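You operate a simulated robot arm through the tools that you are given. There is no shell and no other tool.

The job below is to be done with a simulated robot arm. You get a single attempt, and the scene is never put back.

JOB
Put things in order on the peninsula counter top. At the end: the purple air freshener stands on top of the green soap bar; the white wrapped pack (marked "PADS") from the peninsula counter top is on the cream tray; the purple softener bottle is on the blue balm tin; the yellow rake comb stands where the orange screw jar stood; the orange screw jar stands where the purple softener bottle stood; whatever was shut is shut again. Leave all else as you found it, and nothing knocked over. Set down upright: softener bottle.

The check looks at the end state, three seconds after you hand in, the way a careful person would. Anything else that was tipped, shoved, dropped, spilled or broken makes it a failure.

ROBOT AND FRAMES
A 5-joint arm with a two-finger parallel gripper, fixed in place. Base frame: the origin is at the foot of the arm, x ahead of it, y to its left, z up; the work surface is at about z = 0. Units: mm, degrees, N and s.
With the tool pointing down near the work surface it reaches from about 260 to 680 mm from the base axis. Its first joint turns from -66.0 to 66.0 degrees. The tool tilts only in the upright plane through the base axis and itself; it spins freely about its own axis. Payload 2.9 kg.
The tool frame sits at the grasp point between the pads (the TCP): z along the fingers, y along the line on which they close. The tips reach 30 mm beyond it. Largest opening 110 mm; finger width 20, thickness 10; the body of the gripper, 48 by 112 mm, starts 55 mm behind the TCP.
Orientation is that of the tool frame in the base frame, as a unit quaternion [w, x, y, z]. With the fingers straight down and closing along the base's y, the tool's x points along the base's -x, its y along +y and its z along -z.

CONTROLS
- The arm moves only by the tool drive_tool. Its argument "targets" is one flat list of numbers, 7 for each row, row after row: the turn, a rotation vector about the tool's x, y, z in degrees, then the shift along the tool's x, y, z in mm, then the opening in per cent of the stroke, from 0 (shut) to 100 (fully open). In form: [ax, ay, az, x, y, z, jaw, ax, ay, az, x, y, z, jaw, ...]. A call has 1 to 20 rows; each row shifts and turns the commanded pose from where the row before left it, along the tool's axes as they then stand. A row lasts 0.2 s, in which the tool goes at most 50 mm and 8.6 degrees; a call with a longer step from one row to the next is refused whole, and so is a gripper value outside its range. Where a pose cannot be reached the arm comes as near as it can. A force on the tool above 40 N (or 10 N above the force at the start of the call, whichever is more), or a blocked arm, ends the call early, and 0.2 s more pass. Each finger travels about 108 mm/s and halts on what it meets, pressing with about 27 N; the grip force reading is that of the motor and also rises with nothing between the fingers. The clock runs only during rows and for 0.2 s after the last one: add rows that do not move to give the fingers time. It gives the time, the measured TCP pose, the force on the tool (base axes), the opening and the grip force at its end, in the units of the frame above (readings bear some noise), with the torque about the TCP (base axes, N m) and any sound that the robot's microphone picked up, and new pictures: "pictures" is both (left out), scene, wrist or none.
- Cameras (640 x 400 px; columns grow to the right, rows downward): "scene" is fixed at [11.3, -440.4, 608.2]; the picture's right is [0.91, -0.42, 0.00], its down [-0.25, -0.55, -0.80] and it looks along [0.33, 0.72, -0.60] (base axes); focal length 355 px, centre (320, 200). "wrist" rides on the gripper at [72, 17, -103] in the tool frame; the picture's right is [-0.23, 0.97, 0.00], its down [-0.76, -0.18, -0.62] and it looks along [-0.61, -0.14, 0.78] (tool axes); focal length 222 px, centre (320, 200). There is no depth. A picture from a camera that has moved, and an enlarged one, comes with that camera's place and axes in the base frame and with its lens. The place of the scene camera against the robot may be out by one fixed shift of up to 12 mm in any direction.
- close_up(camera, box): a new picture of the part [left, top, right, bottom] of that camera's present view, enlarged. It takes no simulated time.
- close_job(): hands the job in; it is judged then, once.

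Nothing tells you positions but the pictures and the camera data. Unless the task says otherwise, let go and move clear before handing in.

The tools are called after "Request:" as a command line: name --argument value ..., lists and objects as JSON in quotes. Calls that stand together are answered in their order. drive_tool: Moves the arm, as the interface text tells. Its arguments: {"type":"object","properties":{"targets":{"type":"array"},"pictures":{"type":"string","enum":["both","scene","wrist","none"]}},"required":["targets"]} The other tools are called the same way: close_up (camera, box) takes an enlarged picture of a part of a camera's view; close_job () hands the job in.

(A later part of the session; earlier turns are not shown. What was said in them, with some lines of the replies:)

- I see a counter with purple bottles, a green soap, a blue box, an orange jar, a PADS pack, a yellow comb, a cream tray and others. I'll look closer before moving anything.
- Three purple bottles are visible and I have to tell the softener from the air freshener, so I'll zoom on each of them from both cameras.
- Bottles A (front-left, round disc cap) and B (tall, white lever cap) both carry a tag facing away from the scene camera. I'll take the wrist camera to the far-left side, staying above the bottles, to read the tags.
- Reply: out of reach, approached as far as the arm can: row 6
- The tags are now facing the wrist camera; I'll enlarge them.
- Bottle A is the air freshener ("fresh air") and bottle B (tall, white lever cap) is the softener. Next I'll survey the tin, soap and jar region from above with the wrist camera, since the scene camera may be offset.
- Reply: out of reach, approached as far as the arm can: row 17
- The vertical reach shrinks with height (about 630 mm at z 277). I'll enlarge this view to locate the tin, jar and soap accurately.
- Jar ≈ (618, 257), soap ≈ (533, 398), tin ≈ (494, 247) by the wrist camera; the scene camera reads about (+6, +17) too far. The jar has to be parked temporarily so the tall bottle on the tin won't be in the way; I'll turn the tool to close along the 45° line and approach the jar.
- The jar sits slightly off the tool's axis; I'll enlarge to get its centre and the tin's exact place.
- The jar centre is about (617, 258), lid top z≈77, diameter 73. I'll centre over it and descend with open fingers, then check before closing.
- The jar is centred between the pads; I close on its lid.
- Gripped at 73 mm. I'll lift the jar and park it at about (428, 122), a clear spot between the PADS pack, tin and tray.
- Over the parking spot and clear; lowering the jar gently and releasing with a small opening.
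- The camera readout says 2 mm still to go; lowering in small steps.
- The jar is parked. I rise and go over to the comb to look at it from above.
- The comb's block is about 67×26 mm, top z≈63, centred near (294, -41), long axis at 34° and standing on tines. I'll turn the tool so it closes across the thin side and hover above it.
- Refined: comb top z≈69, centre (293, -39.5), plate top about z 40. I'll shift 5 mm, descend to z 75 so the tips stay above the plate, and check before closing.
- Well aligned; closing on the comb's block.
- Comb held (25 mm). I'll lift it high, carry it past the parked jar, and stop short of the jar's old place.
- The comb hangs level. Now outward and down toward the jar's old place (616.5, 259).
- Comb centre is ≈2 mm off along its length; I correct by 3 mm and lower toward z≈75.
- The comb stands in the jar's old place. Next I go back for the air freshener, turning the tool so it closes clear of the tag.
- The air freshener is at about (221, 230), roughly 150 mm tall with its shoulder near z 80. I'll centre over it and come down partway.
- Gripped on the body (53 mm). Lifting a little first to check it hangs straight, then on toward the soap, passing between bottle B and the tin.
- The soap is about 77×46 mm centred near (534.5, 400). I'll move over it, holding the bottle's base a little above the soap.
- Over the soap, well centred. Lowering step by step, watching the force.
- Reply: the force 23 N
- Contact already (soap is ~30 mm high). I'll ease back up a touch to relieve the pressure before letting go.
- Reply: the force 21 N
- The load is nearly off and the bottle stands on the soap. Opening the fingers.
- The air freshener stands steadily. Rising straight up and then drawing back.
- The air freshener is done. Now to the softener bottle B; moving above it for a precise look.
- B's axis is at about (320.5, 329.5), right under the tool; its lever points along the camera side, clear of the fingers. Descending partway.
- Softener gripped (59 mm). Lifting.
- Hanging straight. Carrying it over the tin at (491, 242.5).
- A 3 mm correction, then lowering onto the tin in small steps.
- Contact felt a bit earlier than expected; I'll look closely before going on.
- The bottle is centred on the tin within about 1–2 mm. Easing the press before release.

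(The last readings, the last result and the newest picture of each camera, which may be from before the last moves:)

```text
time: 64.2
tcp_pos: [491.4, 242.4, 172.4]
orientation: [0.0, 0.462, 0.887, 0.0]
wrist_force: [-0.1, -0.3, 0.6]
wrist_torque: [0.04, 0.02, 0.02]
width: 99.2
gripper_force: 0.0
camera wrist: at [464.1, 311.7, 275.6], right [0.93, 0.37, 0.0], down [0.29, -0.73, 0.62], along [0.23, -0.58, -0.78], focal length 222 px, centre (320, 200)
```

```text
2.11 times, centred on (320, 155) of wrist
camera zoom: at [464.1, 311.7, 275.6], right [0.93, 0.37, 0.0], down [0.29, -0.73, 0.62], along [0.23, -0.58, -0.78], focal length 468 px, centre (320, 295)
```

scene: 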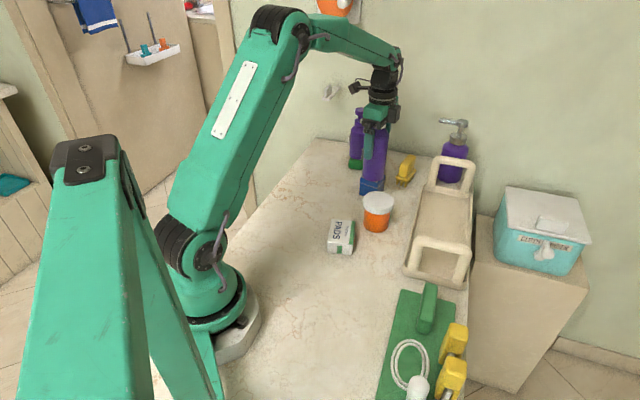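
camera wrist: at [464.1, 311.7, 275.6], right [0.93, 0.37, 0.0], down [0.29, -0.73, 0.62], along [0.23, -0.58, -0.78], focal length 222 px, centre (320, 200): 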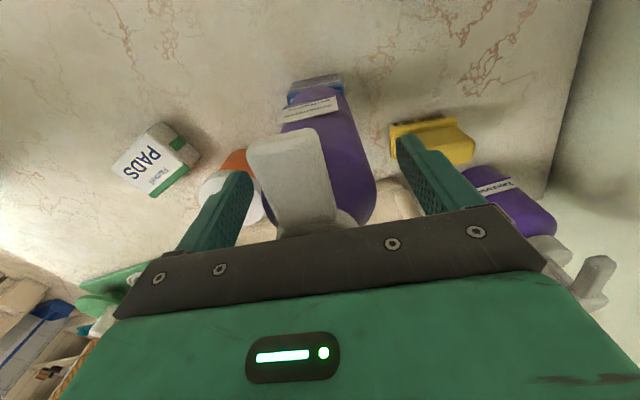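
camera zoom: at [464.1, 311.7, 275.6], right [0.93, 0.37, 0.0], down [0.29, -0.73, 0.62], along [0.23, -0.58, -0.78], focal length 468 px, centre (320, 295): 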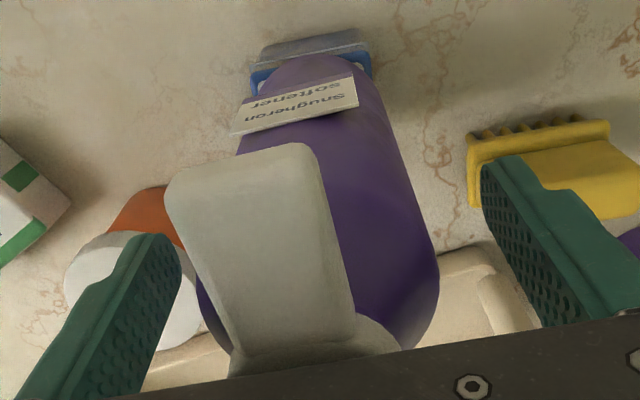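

The softener stands upright on the tin. Rising clear and going to the parked jar.

Request:
drive_tool --targets '[0, 0, 0, 0, 0, -10, 92, 0, 0, 0, 0, 0, -25, 92, 0, 0, 0, 0, 0, -35, 92, 0, 0, 0, 0, 0, -38, 92, 0, 0, 0, -15.5, -30.1, 0, 100, 0, 0, 0, -15.5, -30.1, 0, 100, 0, 0, 0, -15.5, -30.1, 0, 100, 0, 0, 0, -15.5, -30.1, 0, 100, 0, 0, 0, 0, 0, 35, 100, 0, 0, 0, 0, 0, 35, 100, 0, 0, 0, 0, 0, 35, 100, 0, 0, 0, 0, 0, 25, 100, 0, 0, 0, 0, 0, 0, 100]' --pictures "both"

Request:
close_up --camera "wrist" --box '[220, 60, 420, 250]'

Request:
close_up --camera "scene" --box '[320, 90, 440, 240]'

```text
time: 67.0
tcp_pos: [429.2, 123.4, 150.3]
orientation: [0.0, 0.462, 0.887, 0.0]
wrist_force: [0.0, 0.4, 0.1]
wrist_torque: [0.03, -0.01, 0.0]
width: 109.8
gripper_force: 0.1
camera wrist: at [400.6, 192.4, 252.6], right [0.93, 0.37, 0.0], down [0.29, -0.73, 0.62], along [0.23, -0.58, -0.78], focal length 222 px, centre (320, 200)
```

scene: 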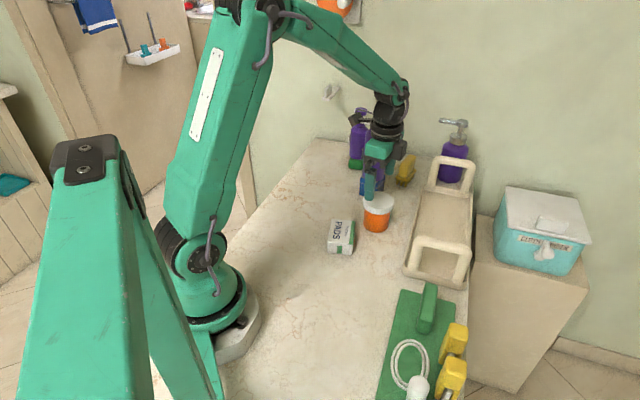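
wrist: 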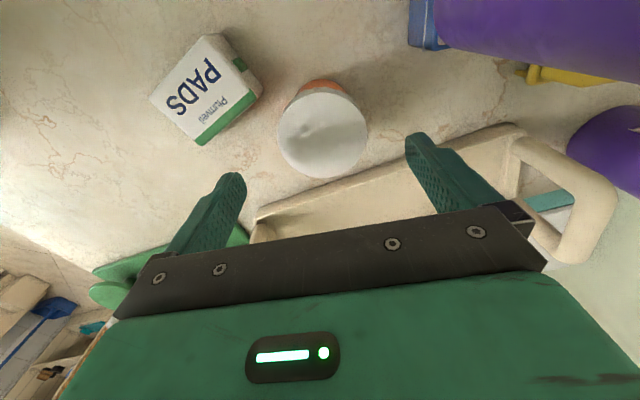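

```text
2.11 times, centred on (320, 155) of wrist
camera zoom: at [400.6, 192.4, 252.6], right [0.93, 0.37, 0.0], down [0.29, -0.73, 0.62], along [0.23, -0.58, -0.78], focal length 468 px, centre (320, 295)
```

zoom: 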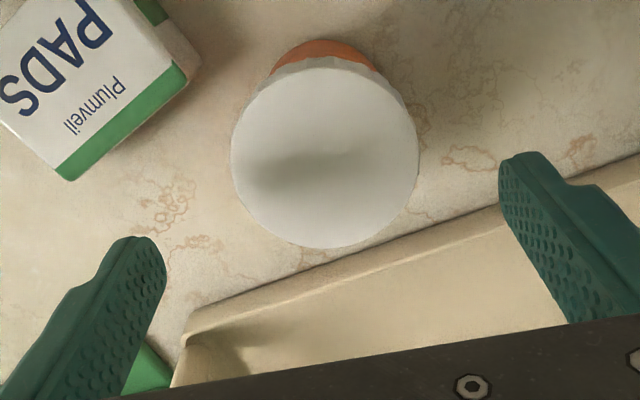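

```text
2.67 times, centred on (380, 165) of scene
camera zoom: at [11.3, -440.4, 608.2], right [0.91, -0.42, 0.0], down [-0.25, -0.55, -0.8], along [0.33, 0.72, -0.6], focal length 947 px, centre (160, 293)
```

zoom: 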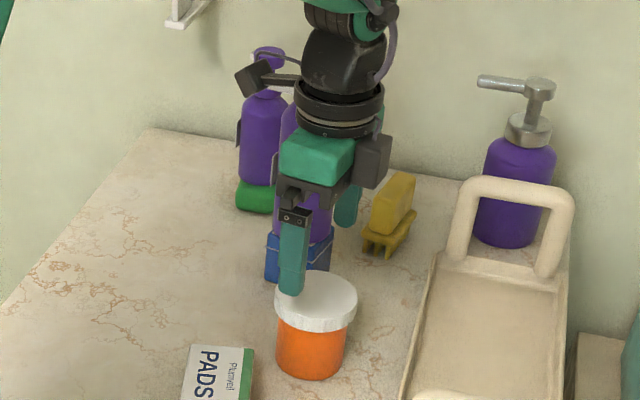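

The jar is right beneath; descending and gripping its lid again.

Request:
drive_tool --targets '[0, 0, 0, 0, 1, 30, 100, 0, 0, 0, 0, 0, 30, 100, 0, 0, 0, 0, 0, 20, 100, 0, 0, 0, 0, 0, 5, 95, 0, 0, 0, 0, 0, 0, 85, 0, 0, 0, 0, 0, 0, 75, 0, 0, 0, 0, 0, 0, 0, 0, 0, 0, 0, 0, 0, 0, 0, 0, 0, 0, 0, 0, 0]' --pictures "both"

```text
time: 69.0
tcp_pos: [430.1, 122.3, 65.1]
orientation: [-0.001, 0.463, 0.887, 0.0]
wrist_force: [-0.4, 0.1, -1.5]
wrist_torque: [-0.01, -0.01, 0.03]
width: 74.2
gripper_force: 27.3
camera wrist: at [401.5, 190.6, 168.3], right [0.93, 0.37, 0.0], down [0.29, -0.73, 0.62], along [0.23, -0.58, -0.78], focal length 222 px, centre (320, 200)
```

scene: 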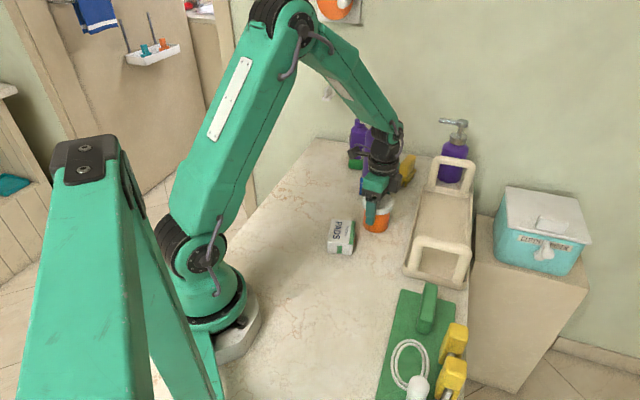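
wrist: 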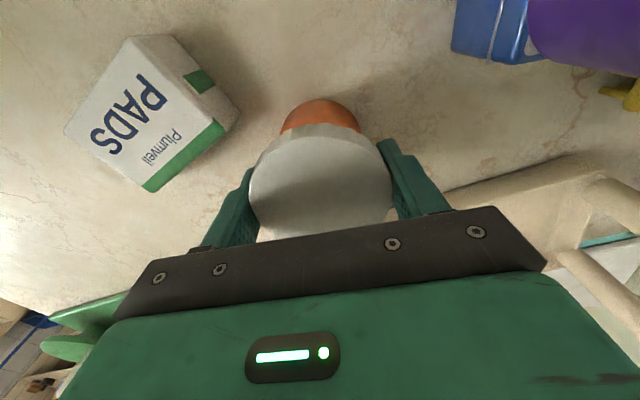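

Jar gripped. Lifting and carrying it to the softener's old place (321.5, 327.3).

Request:
drive_tool --targets '[0, 0, 0, 0, 0, -10, 0, 0, 0, 0, 0, 0, -25, 0, 0, 0, 0, 0, 0, -30, 0, 0, 0, 0, 38.3, 4.88, 0, 0, 0, 0, 0, 38.3, 4.88, 0, 0, 0, 0, 0, 38.3, 4.88, 0, 0, 0, 0, 0, 38.3, 4.88, 0, 0, 0, 0, 0, 38.3, 4.88, 0, 0, 0, 0, 0, 38.3, 4.88, 0, 0, 0, 0, 0, 0, 0, 30, 0, 0, 0, 0, 0, 0, 20, 0, 0, 0, 0, 0, 0, 0, 0]' --pictures "both"

Request:
close_up --camera "scene" --box '[260, 90, 440, 240]'

```text
time: 71.6
tcp_pos: [322.4, 329.3, 81.1]
orientation: [0.0, 0.463, 0.887, 0.0]
wrist_force: [-1.0, 0.0, -0.1]
wrist_torque: [0.01, -0.01, 0.0]
width: 73.9
gripper_force: 26.7
camera wrist: at [294.2, 398.2, 184.1], right [0.93, 0.37, 0.0], down [0.29, -0.73, 0.62], along [0.23, -0.58, -0.78], focal length 222 px, centre (320, 200)
```

scene: 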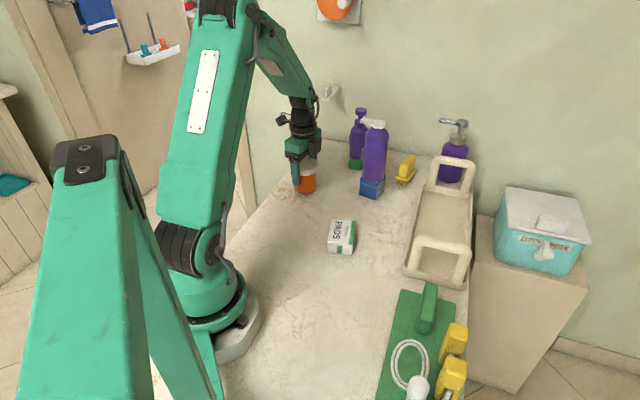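
wrist: 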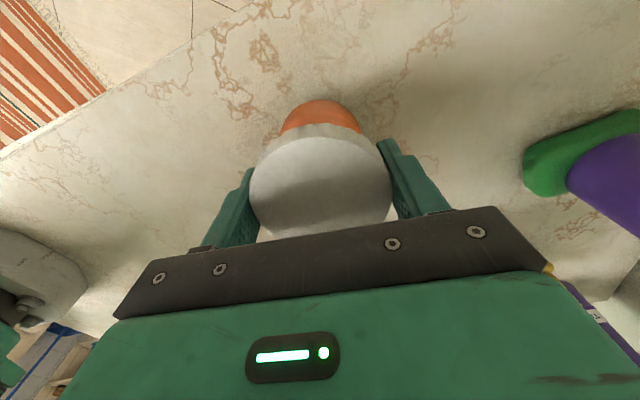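

```text
2.67 times, centred on (350, 165) of scene
camera zoom: at [11.3, -440.4, 608.2], right [0.91, -0.42, 0.0], down [-0.25, -0.55, -0.8], along [0.33, 0.72, -0.6], focal length 947 px, centre (240, 293)
```

zoom: 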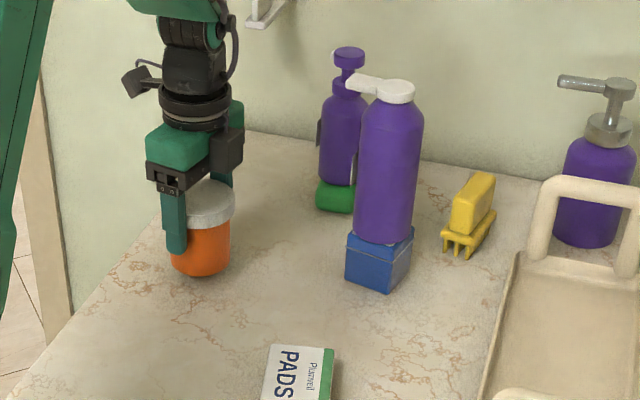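

Request:
drive_tool --targets '[0, 0, 0, -1.8, -1.2, 9, 0, 0, 0, 0, 0, 0, 5, 0, 0, 0, 0, 0, 0, 1.3, 0, 0, 0, 0, 0, 0, 0, 0]' --pictures "wrist"

```text
time: 72.6
tcp_pos: [322.5, 327.5, 66.2]
orientation: [0.001, 0.462, 0.887, 0.0]
wrist_force: [-0.1, 0.5, -1.2]
wrist_torque: [0.0, -0.03, -0.01]
width: 73.9
gripper_force: 27.4
camera wrist: at [294.4, 395.9, 169.2], right [0.93, 0.37, 0.0], down [0.29, -0.73, 0.62], along [0.23, -0.58, -0.78], focal length 222 px, centre (320, 200)
```

wrist: 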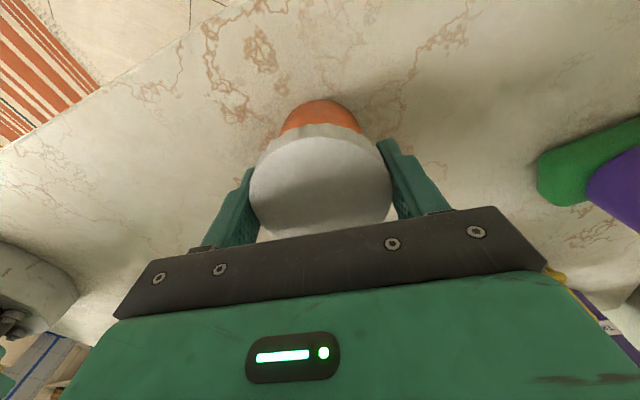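

Request:
drive_tool --targets '[0, 0, 0, 0, 0, 0.9, 0, 0, 0, 0, 0, 0, 0.4, 0, 0, 0, 0, 0, 0, 0, 0, 0, 0, 0, 0, 0, 0, 70, 0, 0, 0, 0, 0, 0, 78, 0, 0, 0, 0, 0, 0, 85, 0, 0, 0, 0, 0, 0, 85]' --pictures "both"

```text
time: 74.2
tcp_pos: [321.7, 327.0, 64.5]
orientation: [0.0, 0.462, 0.887, 0.0]
wrist_force: [0.5, 1.0, 0.5]
wrist_torque: [-0.02, 0.02, 0.01]
width: 93.4
gripper_force: 0.1
camera wrist: at [294.4, 395.8, 167.9], right [0.93, 0.37, 0.0], down [0.29, -0.73, 0.62], along [0.23, -0.58, -0.78], focal length 222 px, centre (320, 200)
```

scene: 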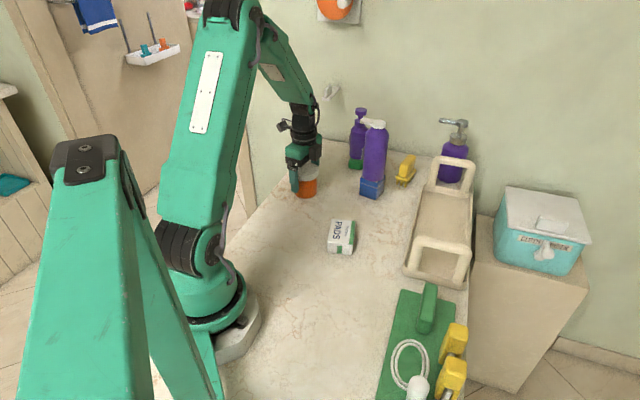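
wrist: 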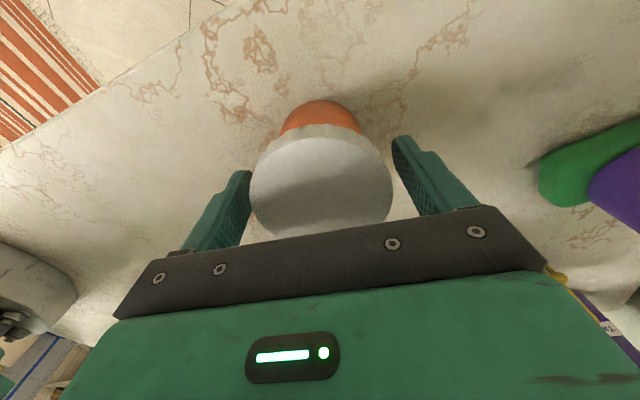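

The jar now stands in the softener's old place. Rising and moving over the PADS pack.

Request:
drive_tool --targets '[0, 0, 0, 0, 0, -15, 85, 0, 0, 0, 0, 0, -40, 85, 0, 0, 0, 0, 0, -45, 90, 0, 0, 0, 0, 0, -40, 100, 0, 0, 0, -34.5, -26.4, 0, 100, 0, 0, 0, -34.5, -26.4, 0, 100, 0, 0, 0, -34.5, -26.4, 0, 100, 0, 0, 0, -34.5, -26.4, 0, 100, 0, 0, 0, -34.5, -26.4, 0, 100, 0, 0, 0, 0, 0, 0, 100]' --pictures "both"

Request:
close_up --camera "wrist" --box '[230, 30, 410, 200]'

Request:
close_up --camera "scene" --box '[270, 90, 440, 260]'

```text
time: 76.4
tcp_pos: [313.1, 108.8, 204.5]
orientation: [0.0, 0.463, 0.887, 0.0]
wrist_force: [-0.2, 0.6, -0.2]
wrist_torque: [0.02, 0.02, 0.02]
width: 110.0
gripper_force: 0.1
camera wrist: at [283.9, 178.0, 307.8], right [0.93, 0.37, 0.0], down [0.29, -0.73, 0.62], along [0.23, -0.58, -0.78], focal length 222 px, centre (320, 200)
```

scene: 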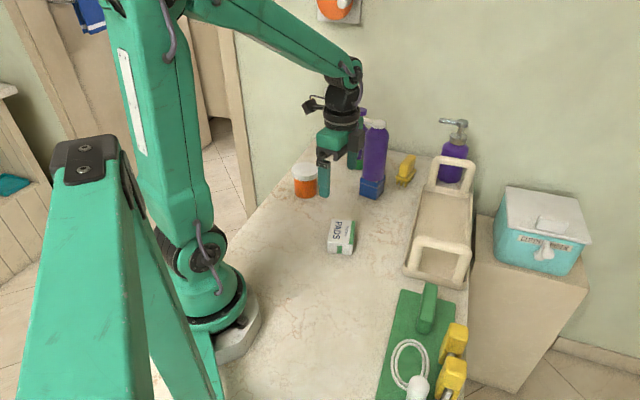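
wrist: 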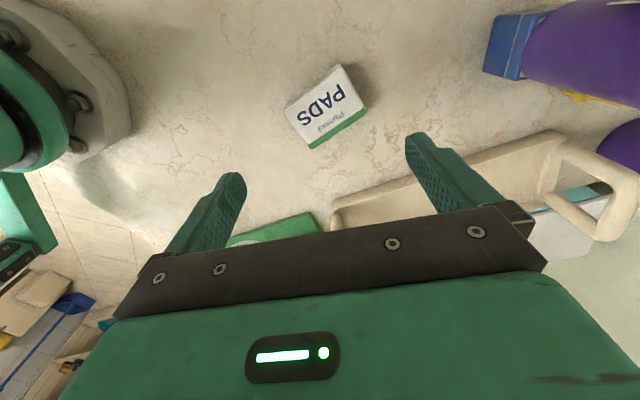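

```text
2.35 times, centred on (320, 115) of wrist
camera zoom: at [283.9, 178.0, 307.8], right [0.93, 0.37, 0.0], down [0.29, -0.73, 0.62], along [0.23, -0.58, -0.78], focal length 523 px, centre (320, 400)
```

zoom: 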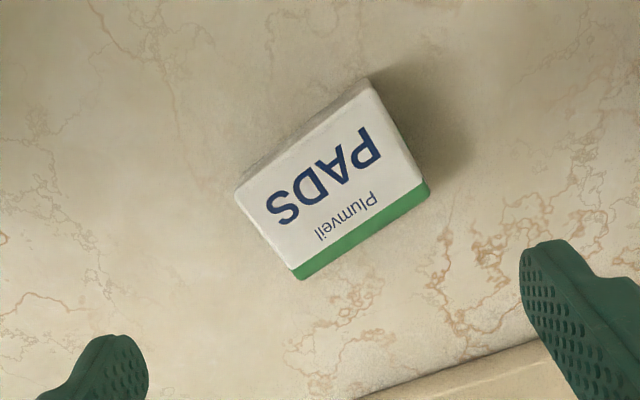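

```text
2.35 times, centred on (355, 175) of scene
camera zoom: at [11.3, -440.4, 608.2], right [0.91, -0.42, 0.0], down [-0.25, -0.55, -0.8], along [0.33, 0.72, -0.6], focal length 836 px, centre (238, 259)
```

zoom: 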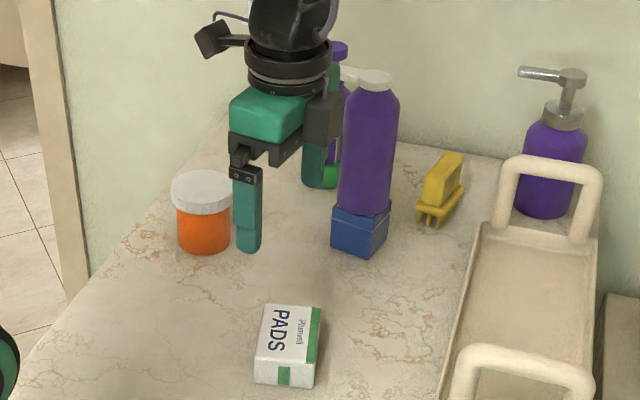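

Jar, softener, comb and air freshener all look right. The PADS pack is about 82×56 mm, centred near (321, 102), long axis ~57°. I'll turn to close along its length and hover lower.

Request:
drive_tool --targets '[0, 0, -7.2, 0, 0, 0, 100, 0, 0, -7.2, 0, 0, 0, 100, 0, 0, -7.2, 0, 0, 0, 100, 0, 0, 0, -12.3, -0.8, 35, 100, 0, 0, 0, 0, 0, 40, 100, 0, 0, 0, 0, 0, 20, 100, 0, 0, 0, 0, 0, 0, 100]' --pictures "both"

Request:
close_up --camera "wrist" --box '[200, 60, 440, 230]'

Request:
close_up --camera "scene" --box '[300, 190, 400, 280]'

```text
time: 78.0
tcp_pos: [323.2, 101.2, 109.5]
orientation: [0.0, 0.289, 0.957, 0.0]
wrist_force: [-0.5, 0.2, 0.1]
wrist_torque: [0.05, 0.02, 0.03]
width: 109.9
gripper_force: 0.1
camera wrist: at [271.2, 156.1, 213.2], right [0.73, 0.69, 0.0], down [0.54, -0.57, 0.62], along [0.43, -0.45, -0.78], focal length 222 px, centre (320, 200)
```

scene: 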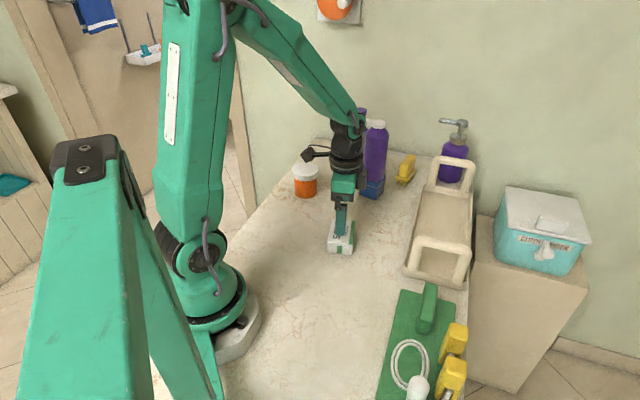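
wrist: 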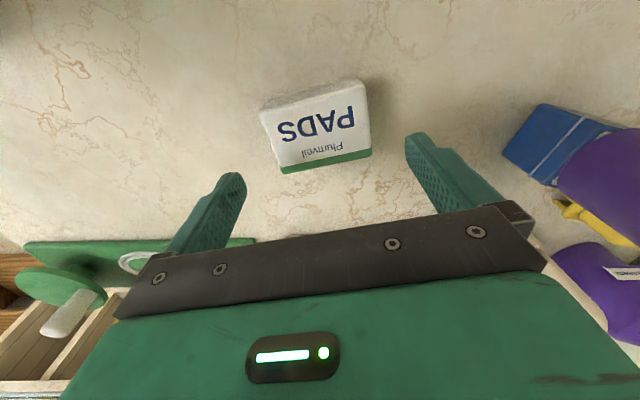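

```text
2.35 times, centred on (320, 145) of wrist
camera zoom: at [271.2, 156.1, 213.2], right [0.73, 0.69, 0.0], down [0.54, -0.57, 0.62], along [0.43, -0.45, -0.78], focal length 523 px, centre (320, 329)
```

zoom: 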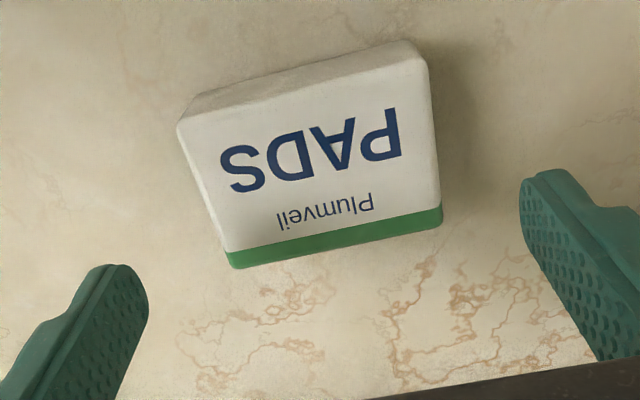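

```text
4.44 times, centred on (350, 235) of scene
camera zoom: at [11.3, -440.4, 608.2], right [0.91, -0.42, 0.0], down [-0.25, -0.55, -0.8], along [0.33, 0.72, -0.6], focal length 1578 px, centre (187, 44)
```

zoom: 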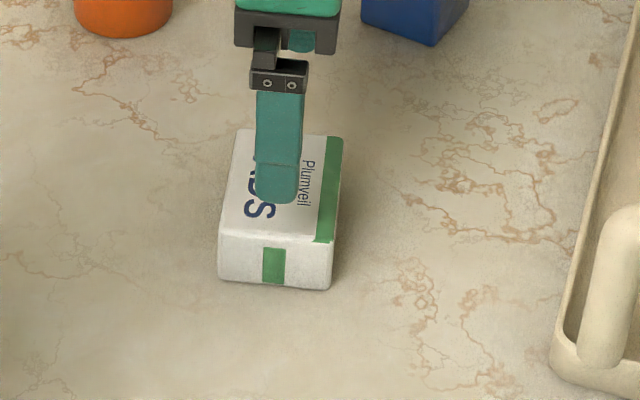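

Aligned. Descending around the pack.

Request:
drive_tool --targets '[0, 0, 0.8, 0, -1, 30, 100, 0, 0, 0, 0, 0, 25, 100, 0, 0, 0, 0, 0, 13, 100, 0, 0, 0, 0, 0, 4, 100, 0, 0, 0, 0, 0, 0, 100]' --pictures "both"

Request:
close_up --camera "wrist" --box '[200, 70, 440, 240]'

Request:
close_up --camera "scene" --box '[300, 190, 400, 280]'

```text
time: 79.2
tcp_pos: [322.5, 99.8, 37.2]
orientation: [0.0, 0.294, 0.956, 0.0]
wrist_force: [0.9, 0.0, 0.7]
wrist_torque: [-0.02, -0.01, 0.0]
width: 109.9
gripper_force: 0.1
camera wrist: at [271.7, 154.7, 140.4], right [0.74, 0.68, 0.0], down [0.53, -0.58, 0.62], along [0.42, -0.46, -0.78], focal length 222 px, centre (320, 200)
```

scene: 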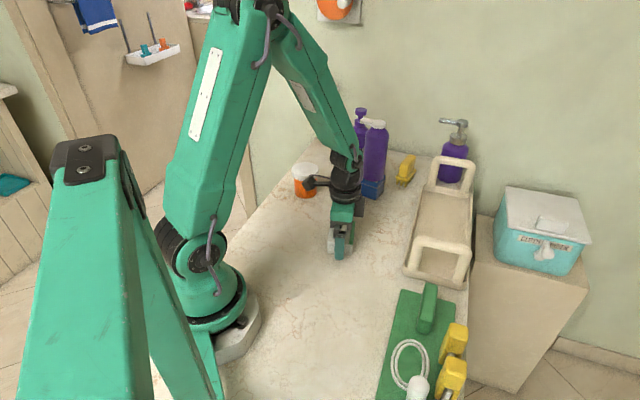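
wrist: 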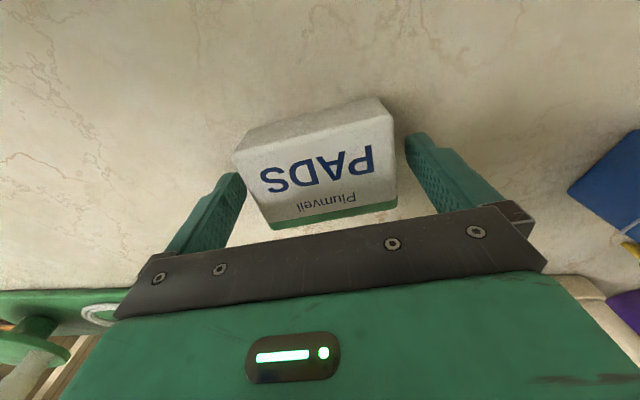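

```text
2.35 times, centred on (320, 155) of wrist
camera zoom: at [271.7, 154.7, 140.4], right [0.74, 0.68, 0.0], down [0.53, -0.58, 0.62], along [0.42, -0.46, -0.78], focal length 523 px, centre (320, 306)
```

zoom: 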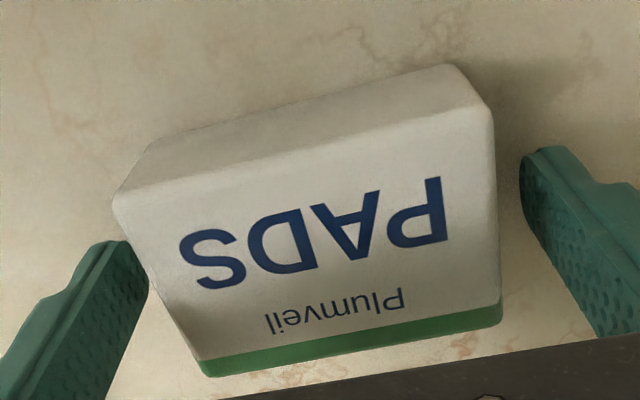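

```text
4.44 times, centred on (350, 235) of scene
camera zoom: at [11.3, -440.4, 608.2], right [0.91, -0.42, 0.0], down [-0.25, -0.55, -0.8], along [0.33, 0.72, -0.6], focal length 1578 px, centre (187, 44)
```

zoom: 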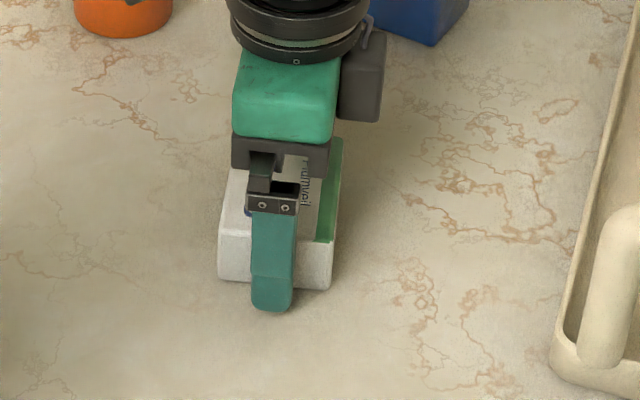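

Request:
drive_tool --targets '[0, 0, 0, 0, 0, 0, 85, 0, 0, 0, 0, 0, 0, 75, 0, 0, 0, 0, 0, 0, 0, 0, 0, 0, 0, 0, 0, 0, 0, 0, 0, 0, 0, 0, 0]' --pictures "wrist"

Request:
close_up --camera "wrist" --box '[200, 70, 440, 240]'

```text
time: 80.4
tcp_pos: [322.8, 100.1, 37.7]
orientation: [0.0, 0.295, 0.956, -0.001]
wrist_force: [-0.8, 0.3, -0.4]
wrist_torque: [-0.01, 0.01, -0.01]
width: 84.7
gripper_force: 26.8
camera wrist: at [271.8, 154.7, 140.6], right [0.74, 0.68, 0.0], down [0.53, -0.58, 0.62], along [0.42, -0.46, -0.78], focal length 222 px, centre (320, 200)
```

wrist: 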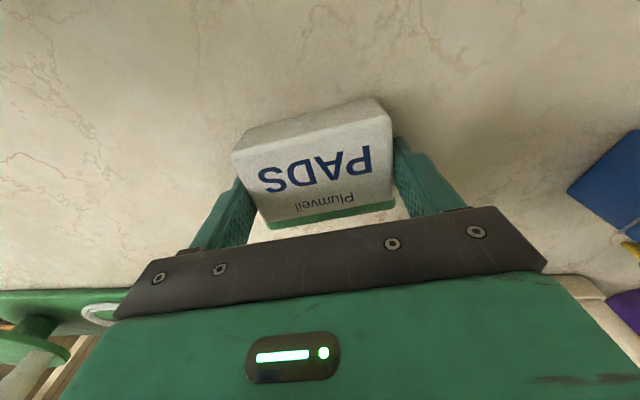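

```text
2.35 times, centred on (320, 155) of wrist
camera zoom: at [271.8, 154.7, 140.6], right [0.74, 0.68, 0.0], down [0.53, -0.58, 0.62], along [0.42, -0.46, -0.78], focal length 523 px, centre (320, 306)
```

zoom: 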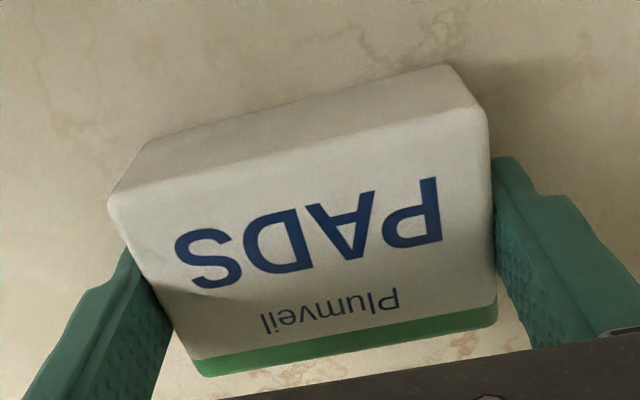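

Pack held. Lifting it and carrying it over the tray centre (≈560, 37), then aligning with the tray.

Request:
drive_tool --targets '[0, 0, 0, 0, 0, -10, 0, 0, 0, 0, 0, 0, -25, 0, 0, 0, 0, 0, 0, -35, 0, 0, 0, 0, 0, 0, -15, 0, 0, 0, 0, -33.2, 11.8, 0, 0, 0, 0, 0, -33.2, 11.8, 0, 0, 0, 0, 0, -33.2, 11.8, 0, 0, 0, 0, 0, -33.2, 11.8, 0, 0, 0, 0, 0, -33.2, 11.8, 0, 0, 0, 0, 0, -33.2, 11.8, 0, 0, 0, 0, 0, -33.2, 11.8, 0, 0, 0, 0, 4.4, 0, 0, 0, 0, 0, 0, 4.4, 0, 0, 0, 0, 0, 0, 0, 0, 0, 0, 0]' --pictures "both"

Request:
close_up --camera "scene" --box '[380, 120, 500, 300]'

Request:
close_up --camera "wrist" --box '[100, 30, 500, 240]'

```text
time: 83.4
tcp_pos: [561.8, 37.8, 122.5]
orientation: [0.0, 0.368, 0.93, -0.001]
wrist_force: [0.1, 0.1, -1.2]
wrist_torque: [0.01, -0.01, -0.01]
width: 84.5
gripper_force: 27.1
camera wrist: at [519.1, 100.0, 225.8], right [0.83, 0.55, 0.0], down [0.43, -0.65, 0.62], along [0.35, -0.52, -0.78], focal length 222 px, centre (320, 200)
```

scene: 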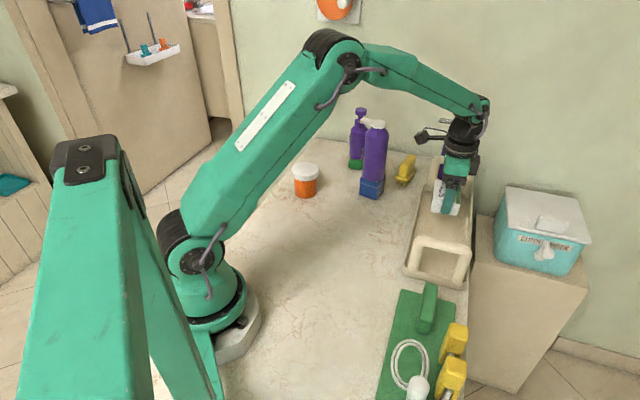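
wrist: 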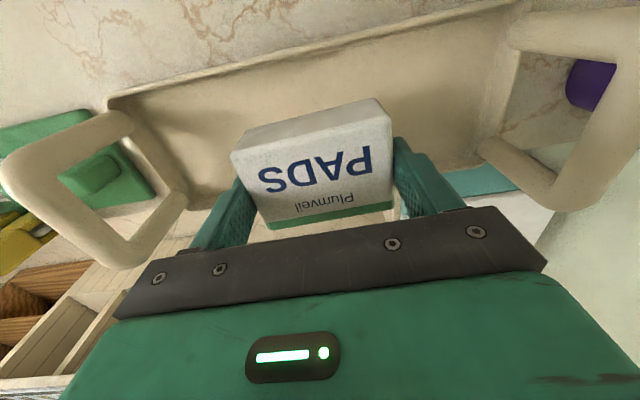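

```text
2.22 times, centred on (440, 210) of scene
camera zoom: at [11.3, -440.4, 608.2], right [0.91, -0.42, 0.0], down [-0.25, -0.55, -0.8], along [0.33, 0.72, -0.6], focal length 789 px, centre (53, 178)
```

zoom: 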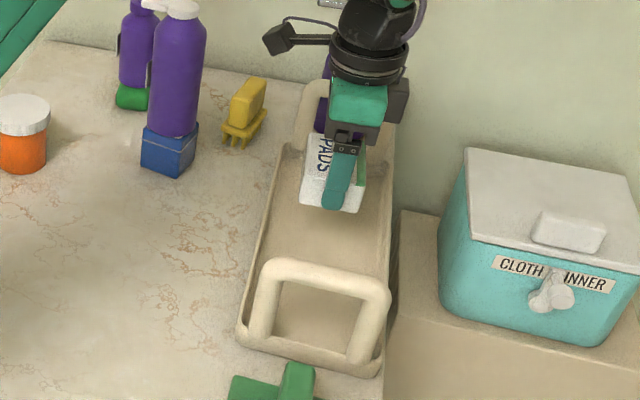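

```text
1.60 times, centred on (300, 135) of wrist
camera zoom: at [519.1, 100.0, 225.8], right [0.83, 0.55, 0.0], down [0.43, -0.65, 0.62], along [0.35, -0.52, -0.78], focal length 355 px, centre (352, 304)
```

zoom: 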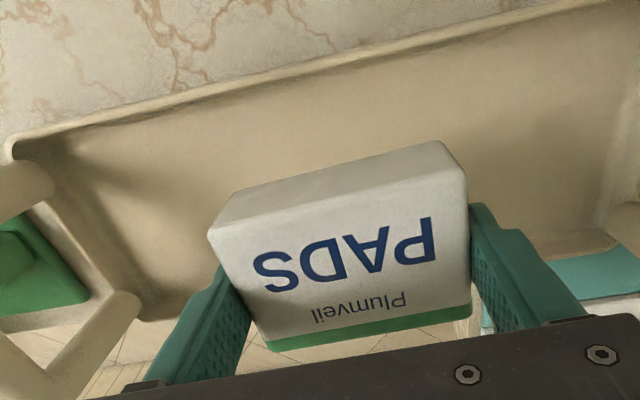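

Slightly left of the tray's centre line; I'll shift 7 mm and lower toward the tray floor.

Request:
drive_tool --targets '[0, 0, 0, -7, 0, 20, 0, 0, 0, 0, 0, -6, 25, 0, 0, 0, 0, 0, 0, 15, 0, 0, 0, 0, 0, 0, 6, 0, 0, 0, 0, 0, 0, 0, 0]' --pictures "both"

Request:
close_up --camera "scene" --box '[380, 120, 500, 300]'

Request:
close_up --camera "wrist" --box '[100, 30, 500, 240]'

```text
time: 84.6
tcp_pos: [562.3, 30.1, 56.4]
orientation: [0.0, 0.367, 0.93, 0.0]
wrist_force: [-0.8, -0.2, -1.3]
wrist_torque: [-0.04, 0.02, 0.01]
width: 84.5
gripper_force: 27.2
camera wrist: at [520.1, 91.0, 159.3], right [0.83, 0.56, 0.0], down [0.43, -0.65, 0.62], along [0.35, -0.52, -0.78], focal length 222 px, centre (320, 200)
```

scene: 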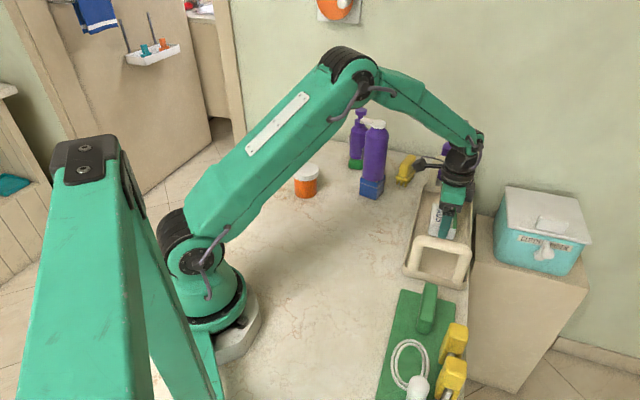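
wrist: 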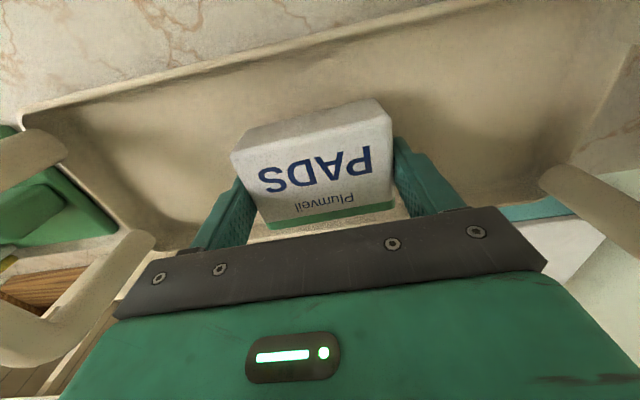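

```text
2.22 times, centred on (440, 210) of scene
camera zoom: at [11.3, -440.4, 608.2], right [0.91, -0.42, 0.0], down [-0.25, -0.55, -0.8], along [0.33, 0.72, -0.6], focal length 789 px, centre (53, 178)
```

zoom: 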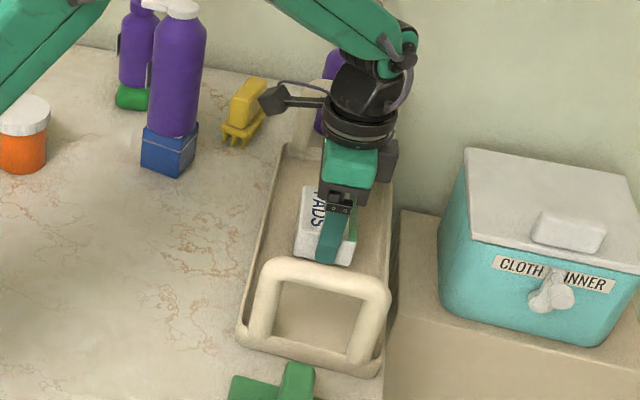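

```text
1.60 times, centred on (300, 135) of wrist
camera zoom: at [520.1, 91.0, 159.3], right [0.83, 0.56, 0.0], down [0.43, -0.65, 0.62], along [0.35, -0.52, -0.78], focal length 355 px, centre (352, 304)
```

zoom: 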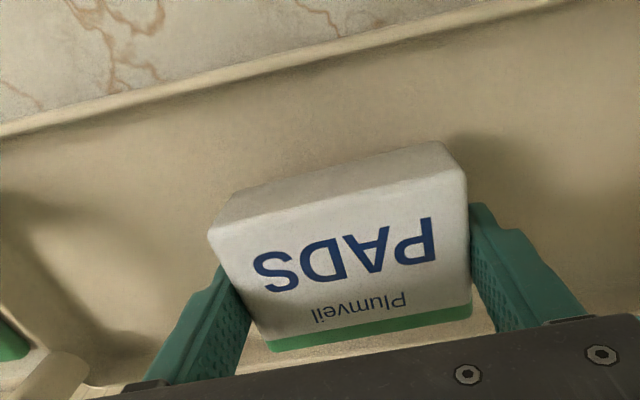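

Request:
drive_tool --targets '[0, 0, 0, 0, 0, 5, 0, 0, 0, 0, 0, 0, 2, 0, 0, 0, 0, 0, 0, 0, 0]' --pictures "none"

```text
time: 85.4
tcp_pos: [563.5, 30.1, 50.7]
orientation: [0.001, 0.368, 0.93, 0.0]
wrist_force: [0.4, 0.4, -1.2]
wrist_torque: [0.0, 0.0, -0.02]
width: 84.6
gripper_force: 26.7
```

Request:
drive_tool --targets '[0, 0, 0, 0, 0, 2, 0, 0, 0, 0, 0, 0, 0, 0]' --pictures "none"

```text
time: 86.0
tcp_pos: [562.6, 28.0, 48.2]
orientation: [0.0, 0.367, 0.93, 0.001]
wrist_force: [0.3, -0.1, -1.6]
wrist_torque: [0.0, 0.02, 0.02]
width: 84.7
gripper_force: 26.8
```

Request:
drive_tool --targets '[0, 0, 0, 0, 0, 1.5, 0, 0, 0, 0, 0, 0, 0, 0]' --pictures "wrist"

```text
time: 86.6
tcp_pos: [561.3, 29.6, 46.6]
orientation: [0.0, 0.368, 0.93, 0.001]
wrist_force: [0.0, 0.3, -1.1]
wrist_torque: [-0.02, 0.0, -0.01]
width: 84.7
gripper_force: 27.0
camera wrist: at [520.4, 90.9, 149.2], right [0.83, 0.56, 0.0], down [0.43, -0.65, 0.62], along [0.35, -0.52, -0.78], focal length 222 px, centre (320, 200)
```

wrist: 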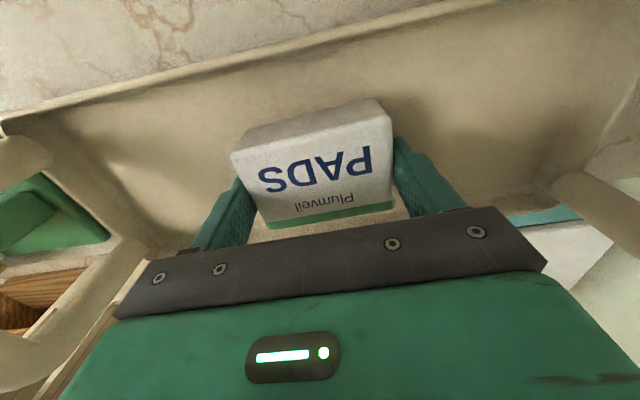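

Request:
drive_tool --targets '[0, 0, 0, 0, 0, 1.5, 0, 0, 0, 0, 0, 0, 0, 0]' --pictures "none"

```text
time: 87.2
tcp_pos: [562.1, 28.5, 43.5]
orientation: [0.001, 0.367, 0.93, 0.0]
wrist_force: [0.3, -1.4, -1.5]
wrist_torque: [-0.01, -0.01, -0.01]
width: 84.4
gripper_force: 27.3
```

Request:
drive_tool --targets '[0, 0, 0, 0, 0, 1.2, 0, 0, 0, 0, 0, 0, 0, 0]' --pictures "none"

```text
time: 87.8
tcp_pos: [562.3, 28.8, 43.4]
orientation: [0.0, 0.368, 0.93, 0.0]
wrist_force: [0.0, -0.8, -0.1]
wrist_torque: [0.0, -0.01, -0.04]
width: 84.5
gripper_force: 27.2
```

Request:
drive_tool --targets '[0, 0, 0, 0, 0, 0.8, 0, 0, 0, 0, 0, 0, 0, 0]' --pictures "wrist"

```text
time: 88.4
tcp_pos: [562.5, 29.5, 44.4]
orientation: [0.0, 0.367, 0.93, 0.0]
wrist_force: [-2.7, 0.4, 4.6]
wrist_torque: [-0.01, 0.09, 0.03]
width: 84.7
gripper_force: 26.8
camera wrist: at [520.3, 91.0, 146.5], right [0.83, 0.56, 0.0], down [0.43, -0.65, 0.62], along [0.35, -0.52, -0.78], focal length 222 px, centre (320, 200)
```

wrist: 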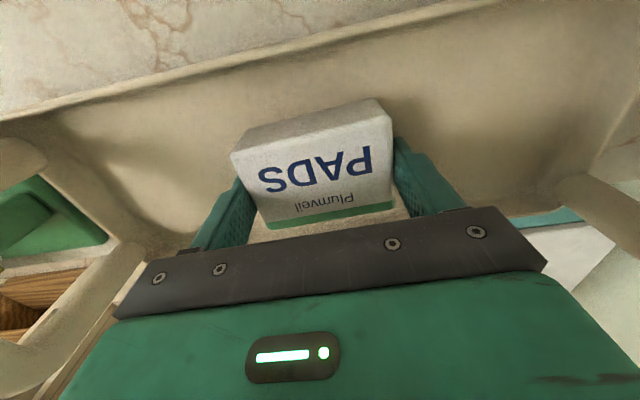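

The pack is on the tray floor. Releasing and rising.

Request:
drive_tool --targets '[0, 0, 0, 0, 0, -0.6, 0, 0, 0, 0, 0, 0, 0, 80, 0, 0, 0, 0, 0, 0, 88, 0, 0, 0, 0, 0, 0, 97, 0, 0, 0, 0, 0, 0, 97, 0, 0, 0, 0, 0, -10, 97, 0, 0, 0, 0, 0, -30, 97, 0, 0, 0, 0, 0, -40, 97, 0, 0, 0, 0, 0, -45, 97, 0, 0, 0, 0, 0, -45, 97, 0, 0, 0, 0, 0, 0, 97]' --pictures "both"

Request:
close_up --camera "scene" --box '[380, 120, 500, 300]'

Request:
close_up --camera "wrist" --box '[60, 0, 540, 240]'

```text
time: 90.8
tcp_pos: [560.5, 29.5, 212.7]
orientation: [0.0, 0.367, 0.93, 0.001]
wrist_force: [-0.2, -0.2, 0.6]
wrist_torque: [-0.02, 0.02, 0.01]
width: 106.7
gripper_force: 0.0
camera wrist: at [518.9, 90.9, 316.1], right [0.83, 0.56, 0.0], down [0.43, -0.65, 0.62], along [0.35, -0.52, -0.78], focal length 222 px, centre (320, 200)
```

scene: 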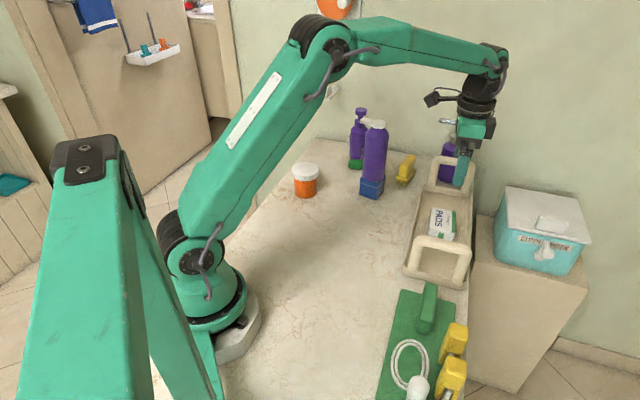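
wrist: 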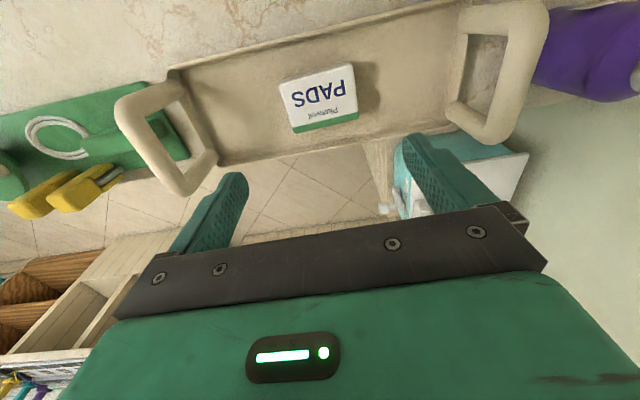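

```text
2.22 times, centred on (440, 210) of scene
camera zoom: at [11.3, -440.4, 608.2], right [0.91, -0.42, 0.0], down [-0.25, -0.55, -0.8], along [0.33, 0.72, -0.6], focal length 789 px, centre (53, 178)
```

zoom: 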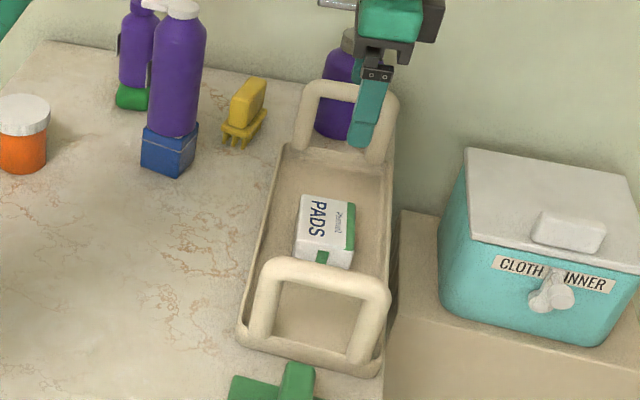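

```text
1.33 times, centred on (300, 120) of wrist
camera zoom: at [518.9, 90.9, 316.1], right [0.83, 0.56, 0.0], down [0.43, -0.65, 0.62], along [0.35, -0.52, -0.78], focal length 296 px, centre (347, 307)
```

zoom: 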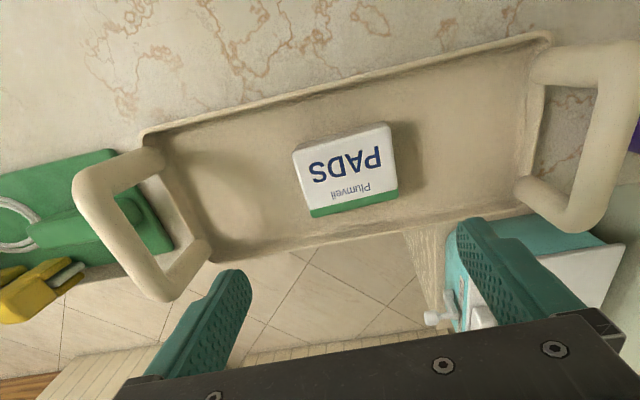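

All five moves are made. I'll withdraw the arm to a clear pose and inspect everything.

Request:
drive_tool --targets '[0, 0, 0, 35.7, -9.9, -14.3, 97, 0, 0, 0, 35.7, -9.9, -14.3, 97, 0, 0, 0, 35.7, -9.9, -14.3, 97, 0, 0, 0, 35.7, -9.9, -14.3, 97, 0, 0, 0, 35.7, -9.9, -14.3, 97, 0, 0, 0, 35.7, -9.9, -14.3, 97, 0, 0, 0, 35.7, -9.9, -14.3, 97, 0, 0, 0, 0, 0, 0, 97, 0, 0, 0, 0, 0, 0, 97]' --pictures "both"

Request:
close_up --camera "scene" --box '[250, 110, 410, 210]'

Request:
close_up --camera "scene" --box '[345, 140, 393, 205]'

Request:
close_up --camera "scene" --box '[380, 110, 540, 210]'

Request:
close_up --camera "scene" --box '[340, 280, 532, 400]'

```text
time: 92.8
tcp_pos: [333.1, 149.5, 312.1]
orientation: [0.0, 0.367, 0.93, -0.001]
wrist_force: [0.3, -0.8, -1.0]
wrist_torque: [0.01, -0.01, 0.0]
width: 106.9
gripper_force: 0.0
camera wrist: at [291.1, 211.2, 415.5], right [0.83, 0.56, 0.0], down [0.43, -0.65, 0.62], along [0.35, -0.52, -0.78], focal length 222 px, centre (320, 200)
```

scene: 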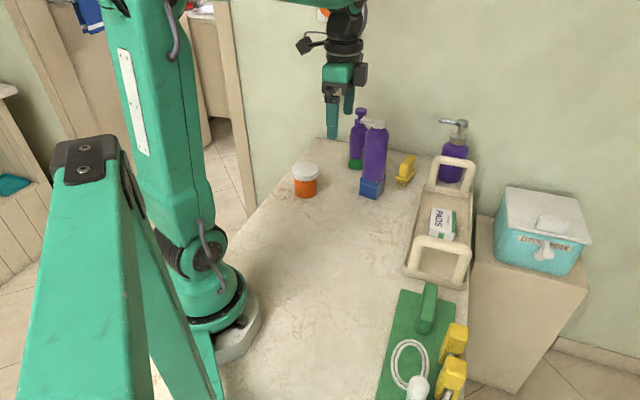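
wrist: 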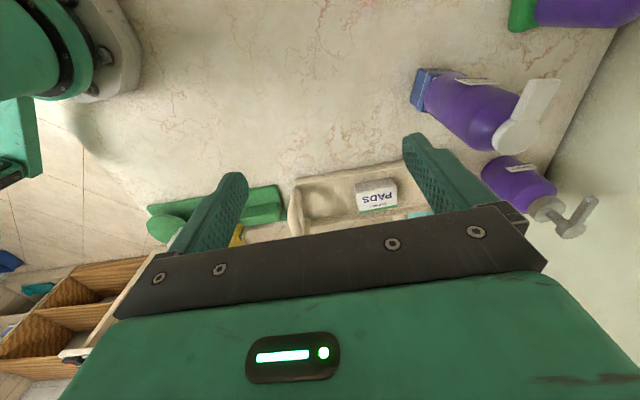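

```text
4.00 times, centred on (330, 160) of scene
camera zoom: at [11.3, -440.4, 608.2], right [0.91, -0.42, 0.0], down [-0.25, -0.55, -0.8], along [0.33, 0.72, -0.6], focal length 1420 px, centre (280, 360)
```

zoom: 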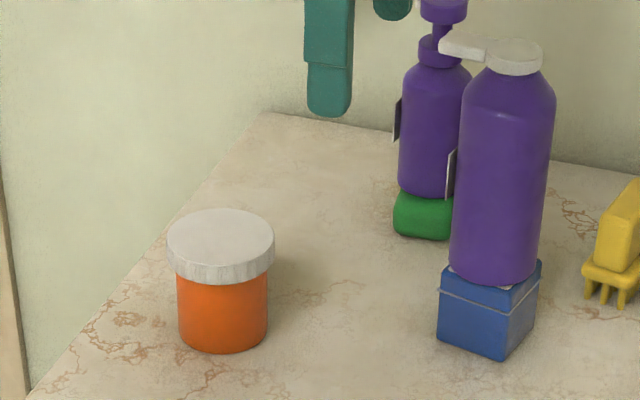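

```text
6.15 times, centred on (369, 172) of scene
camera zoom: at [11.3, -440.4, 608.2], right [0.91, -0.42, 0.0], down [-0.25, -0.55, -0.8], along [0.33, 0.72, -0.6], focal length 2185 px, centre (18, 369)
```

zoom: 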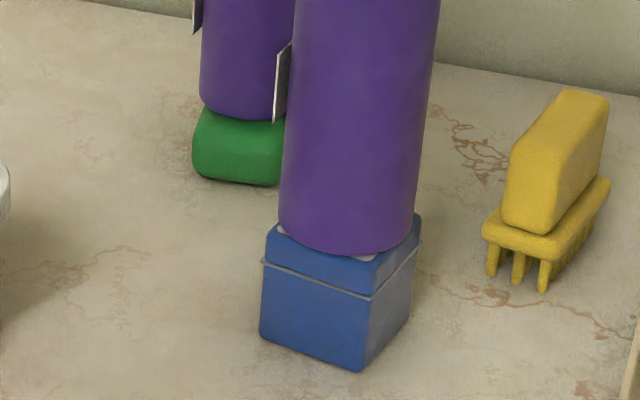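

```text
4.00 times, centred on (460, 160) of scene
camera zoom: at [11.3, -440.4, 608.2], right [0.91, -0.42, 0.0], down [-0.25, -0.55, -0.8], along [0.33, 0.72, -0.6], focal length 1420 px, centre (-240, 360)
```

zoom: 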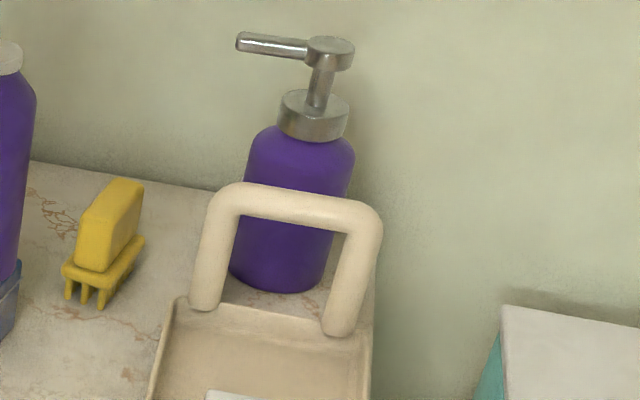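

```text
3.33 times, centred on (436, 340) of scene
camera zoom: at [11.3, -440.4, 608.2], right [0.91, -0.42, 0.0], down [-0.25, -0.55, -0.8], along [0.33, 0.72, -0.6], focal length 1184 px, centre (-67, -267)
```

zoom: 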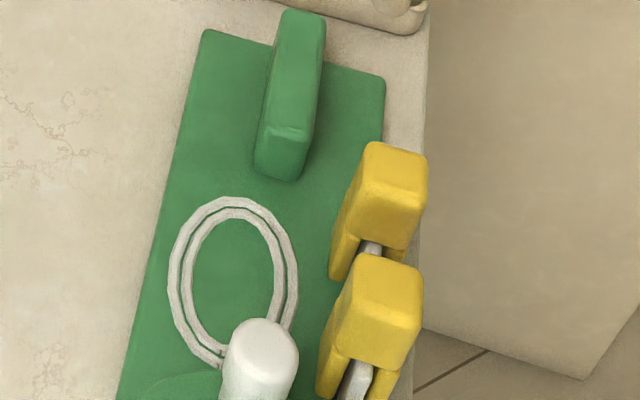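

Everything checks out. The air freshener stands on the soap, and the softener is upright on the tin. The jar is in the softener's old place and the comb is in the jar's old place. The PADS pack lies in the tray, and the tin, soap, tray, pump bottle and green board are unmoved. The arm is clear and nothing was opened, so I'm handing in.

Request:
close_job

```text
The job is handed in.
```

I finished the job and handed it in. The last pictures before handing in showed everything where you asked, but I haven't seen the check's result.

- **Purple air freshener:** it stands upright on the green soap bar.
- **Purple softener bottle:** it is upright on the blue balm tin, centred to within a couple of millimetres.
- **Orange screw jar:** it stands where the softener stood. I parked it on a clear patch of counter partway through so the other moves had room.
- **Yellow rake comb:** it stands on its tines where the jar stood.
- **White PADS pack:** it lies flat near the middle of the cream tray.

The air freshener's tag read "Plumveil fresh air" and the softener's read "Snugheron softener". That is how I told the two purple bottles apart from each other and from the pump bottle behind the tray.

I didn't open anything. In the final pictures nothing had been knocked over, and the tin, soap, tray, pump bottle and green board were where they started. The gripper was empty and clear of everything when I handed in.
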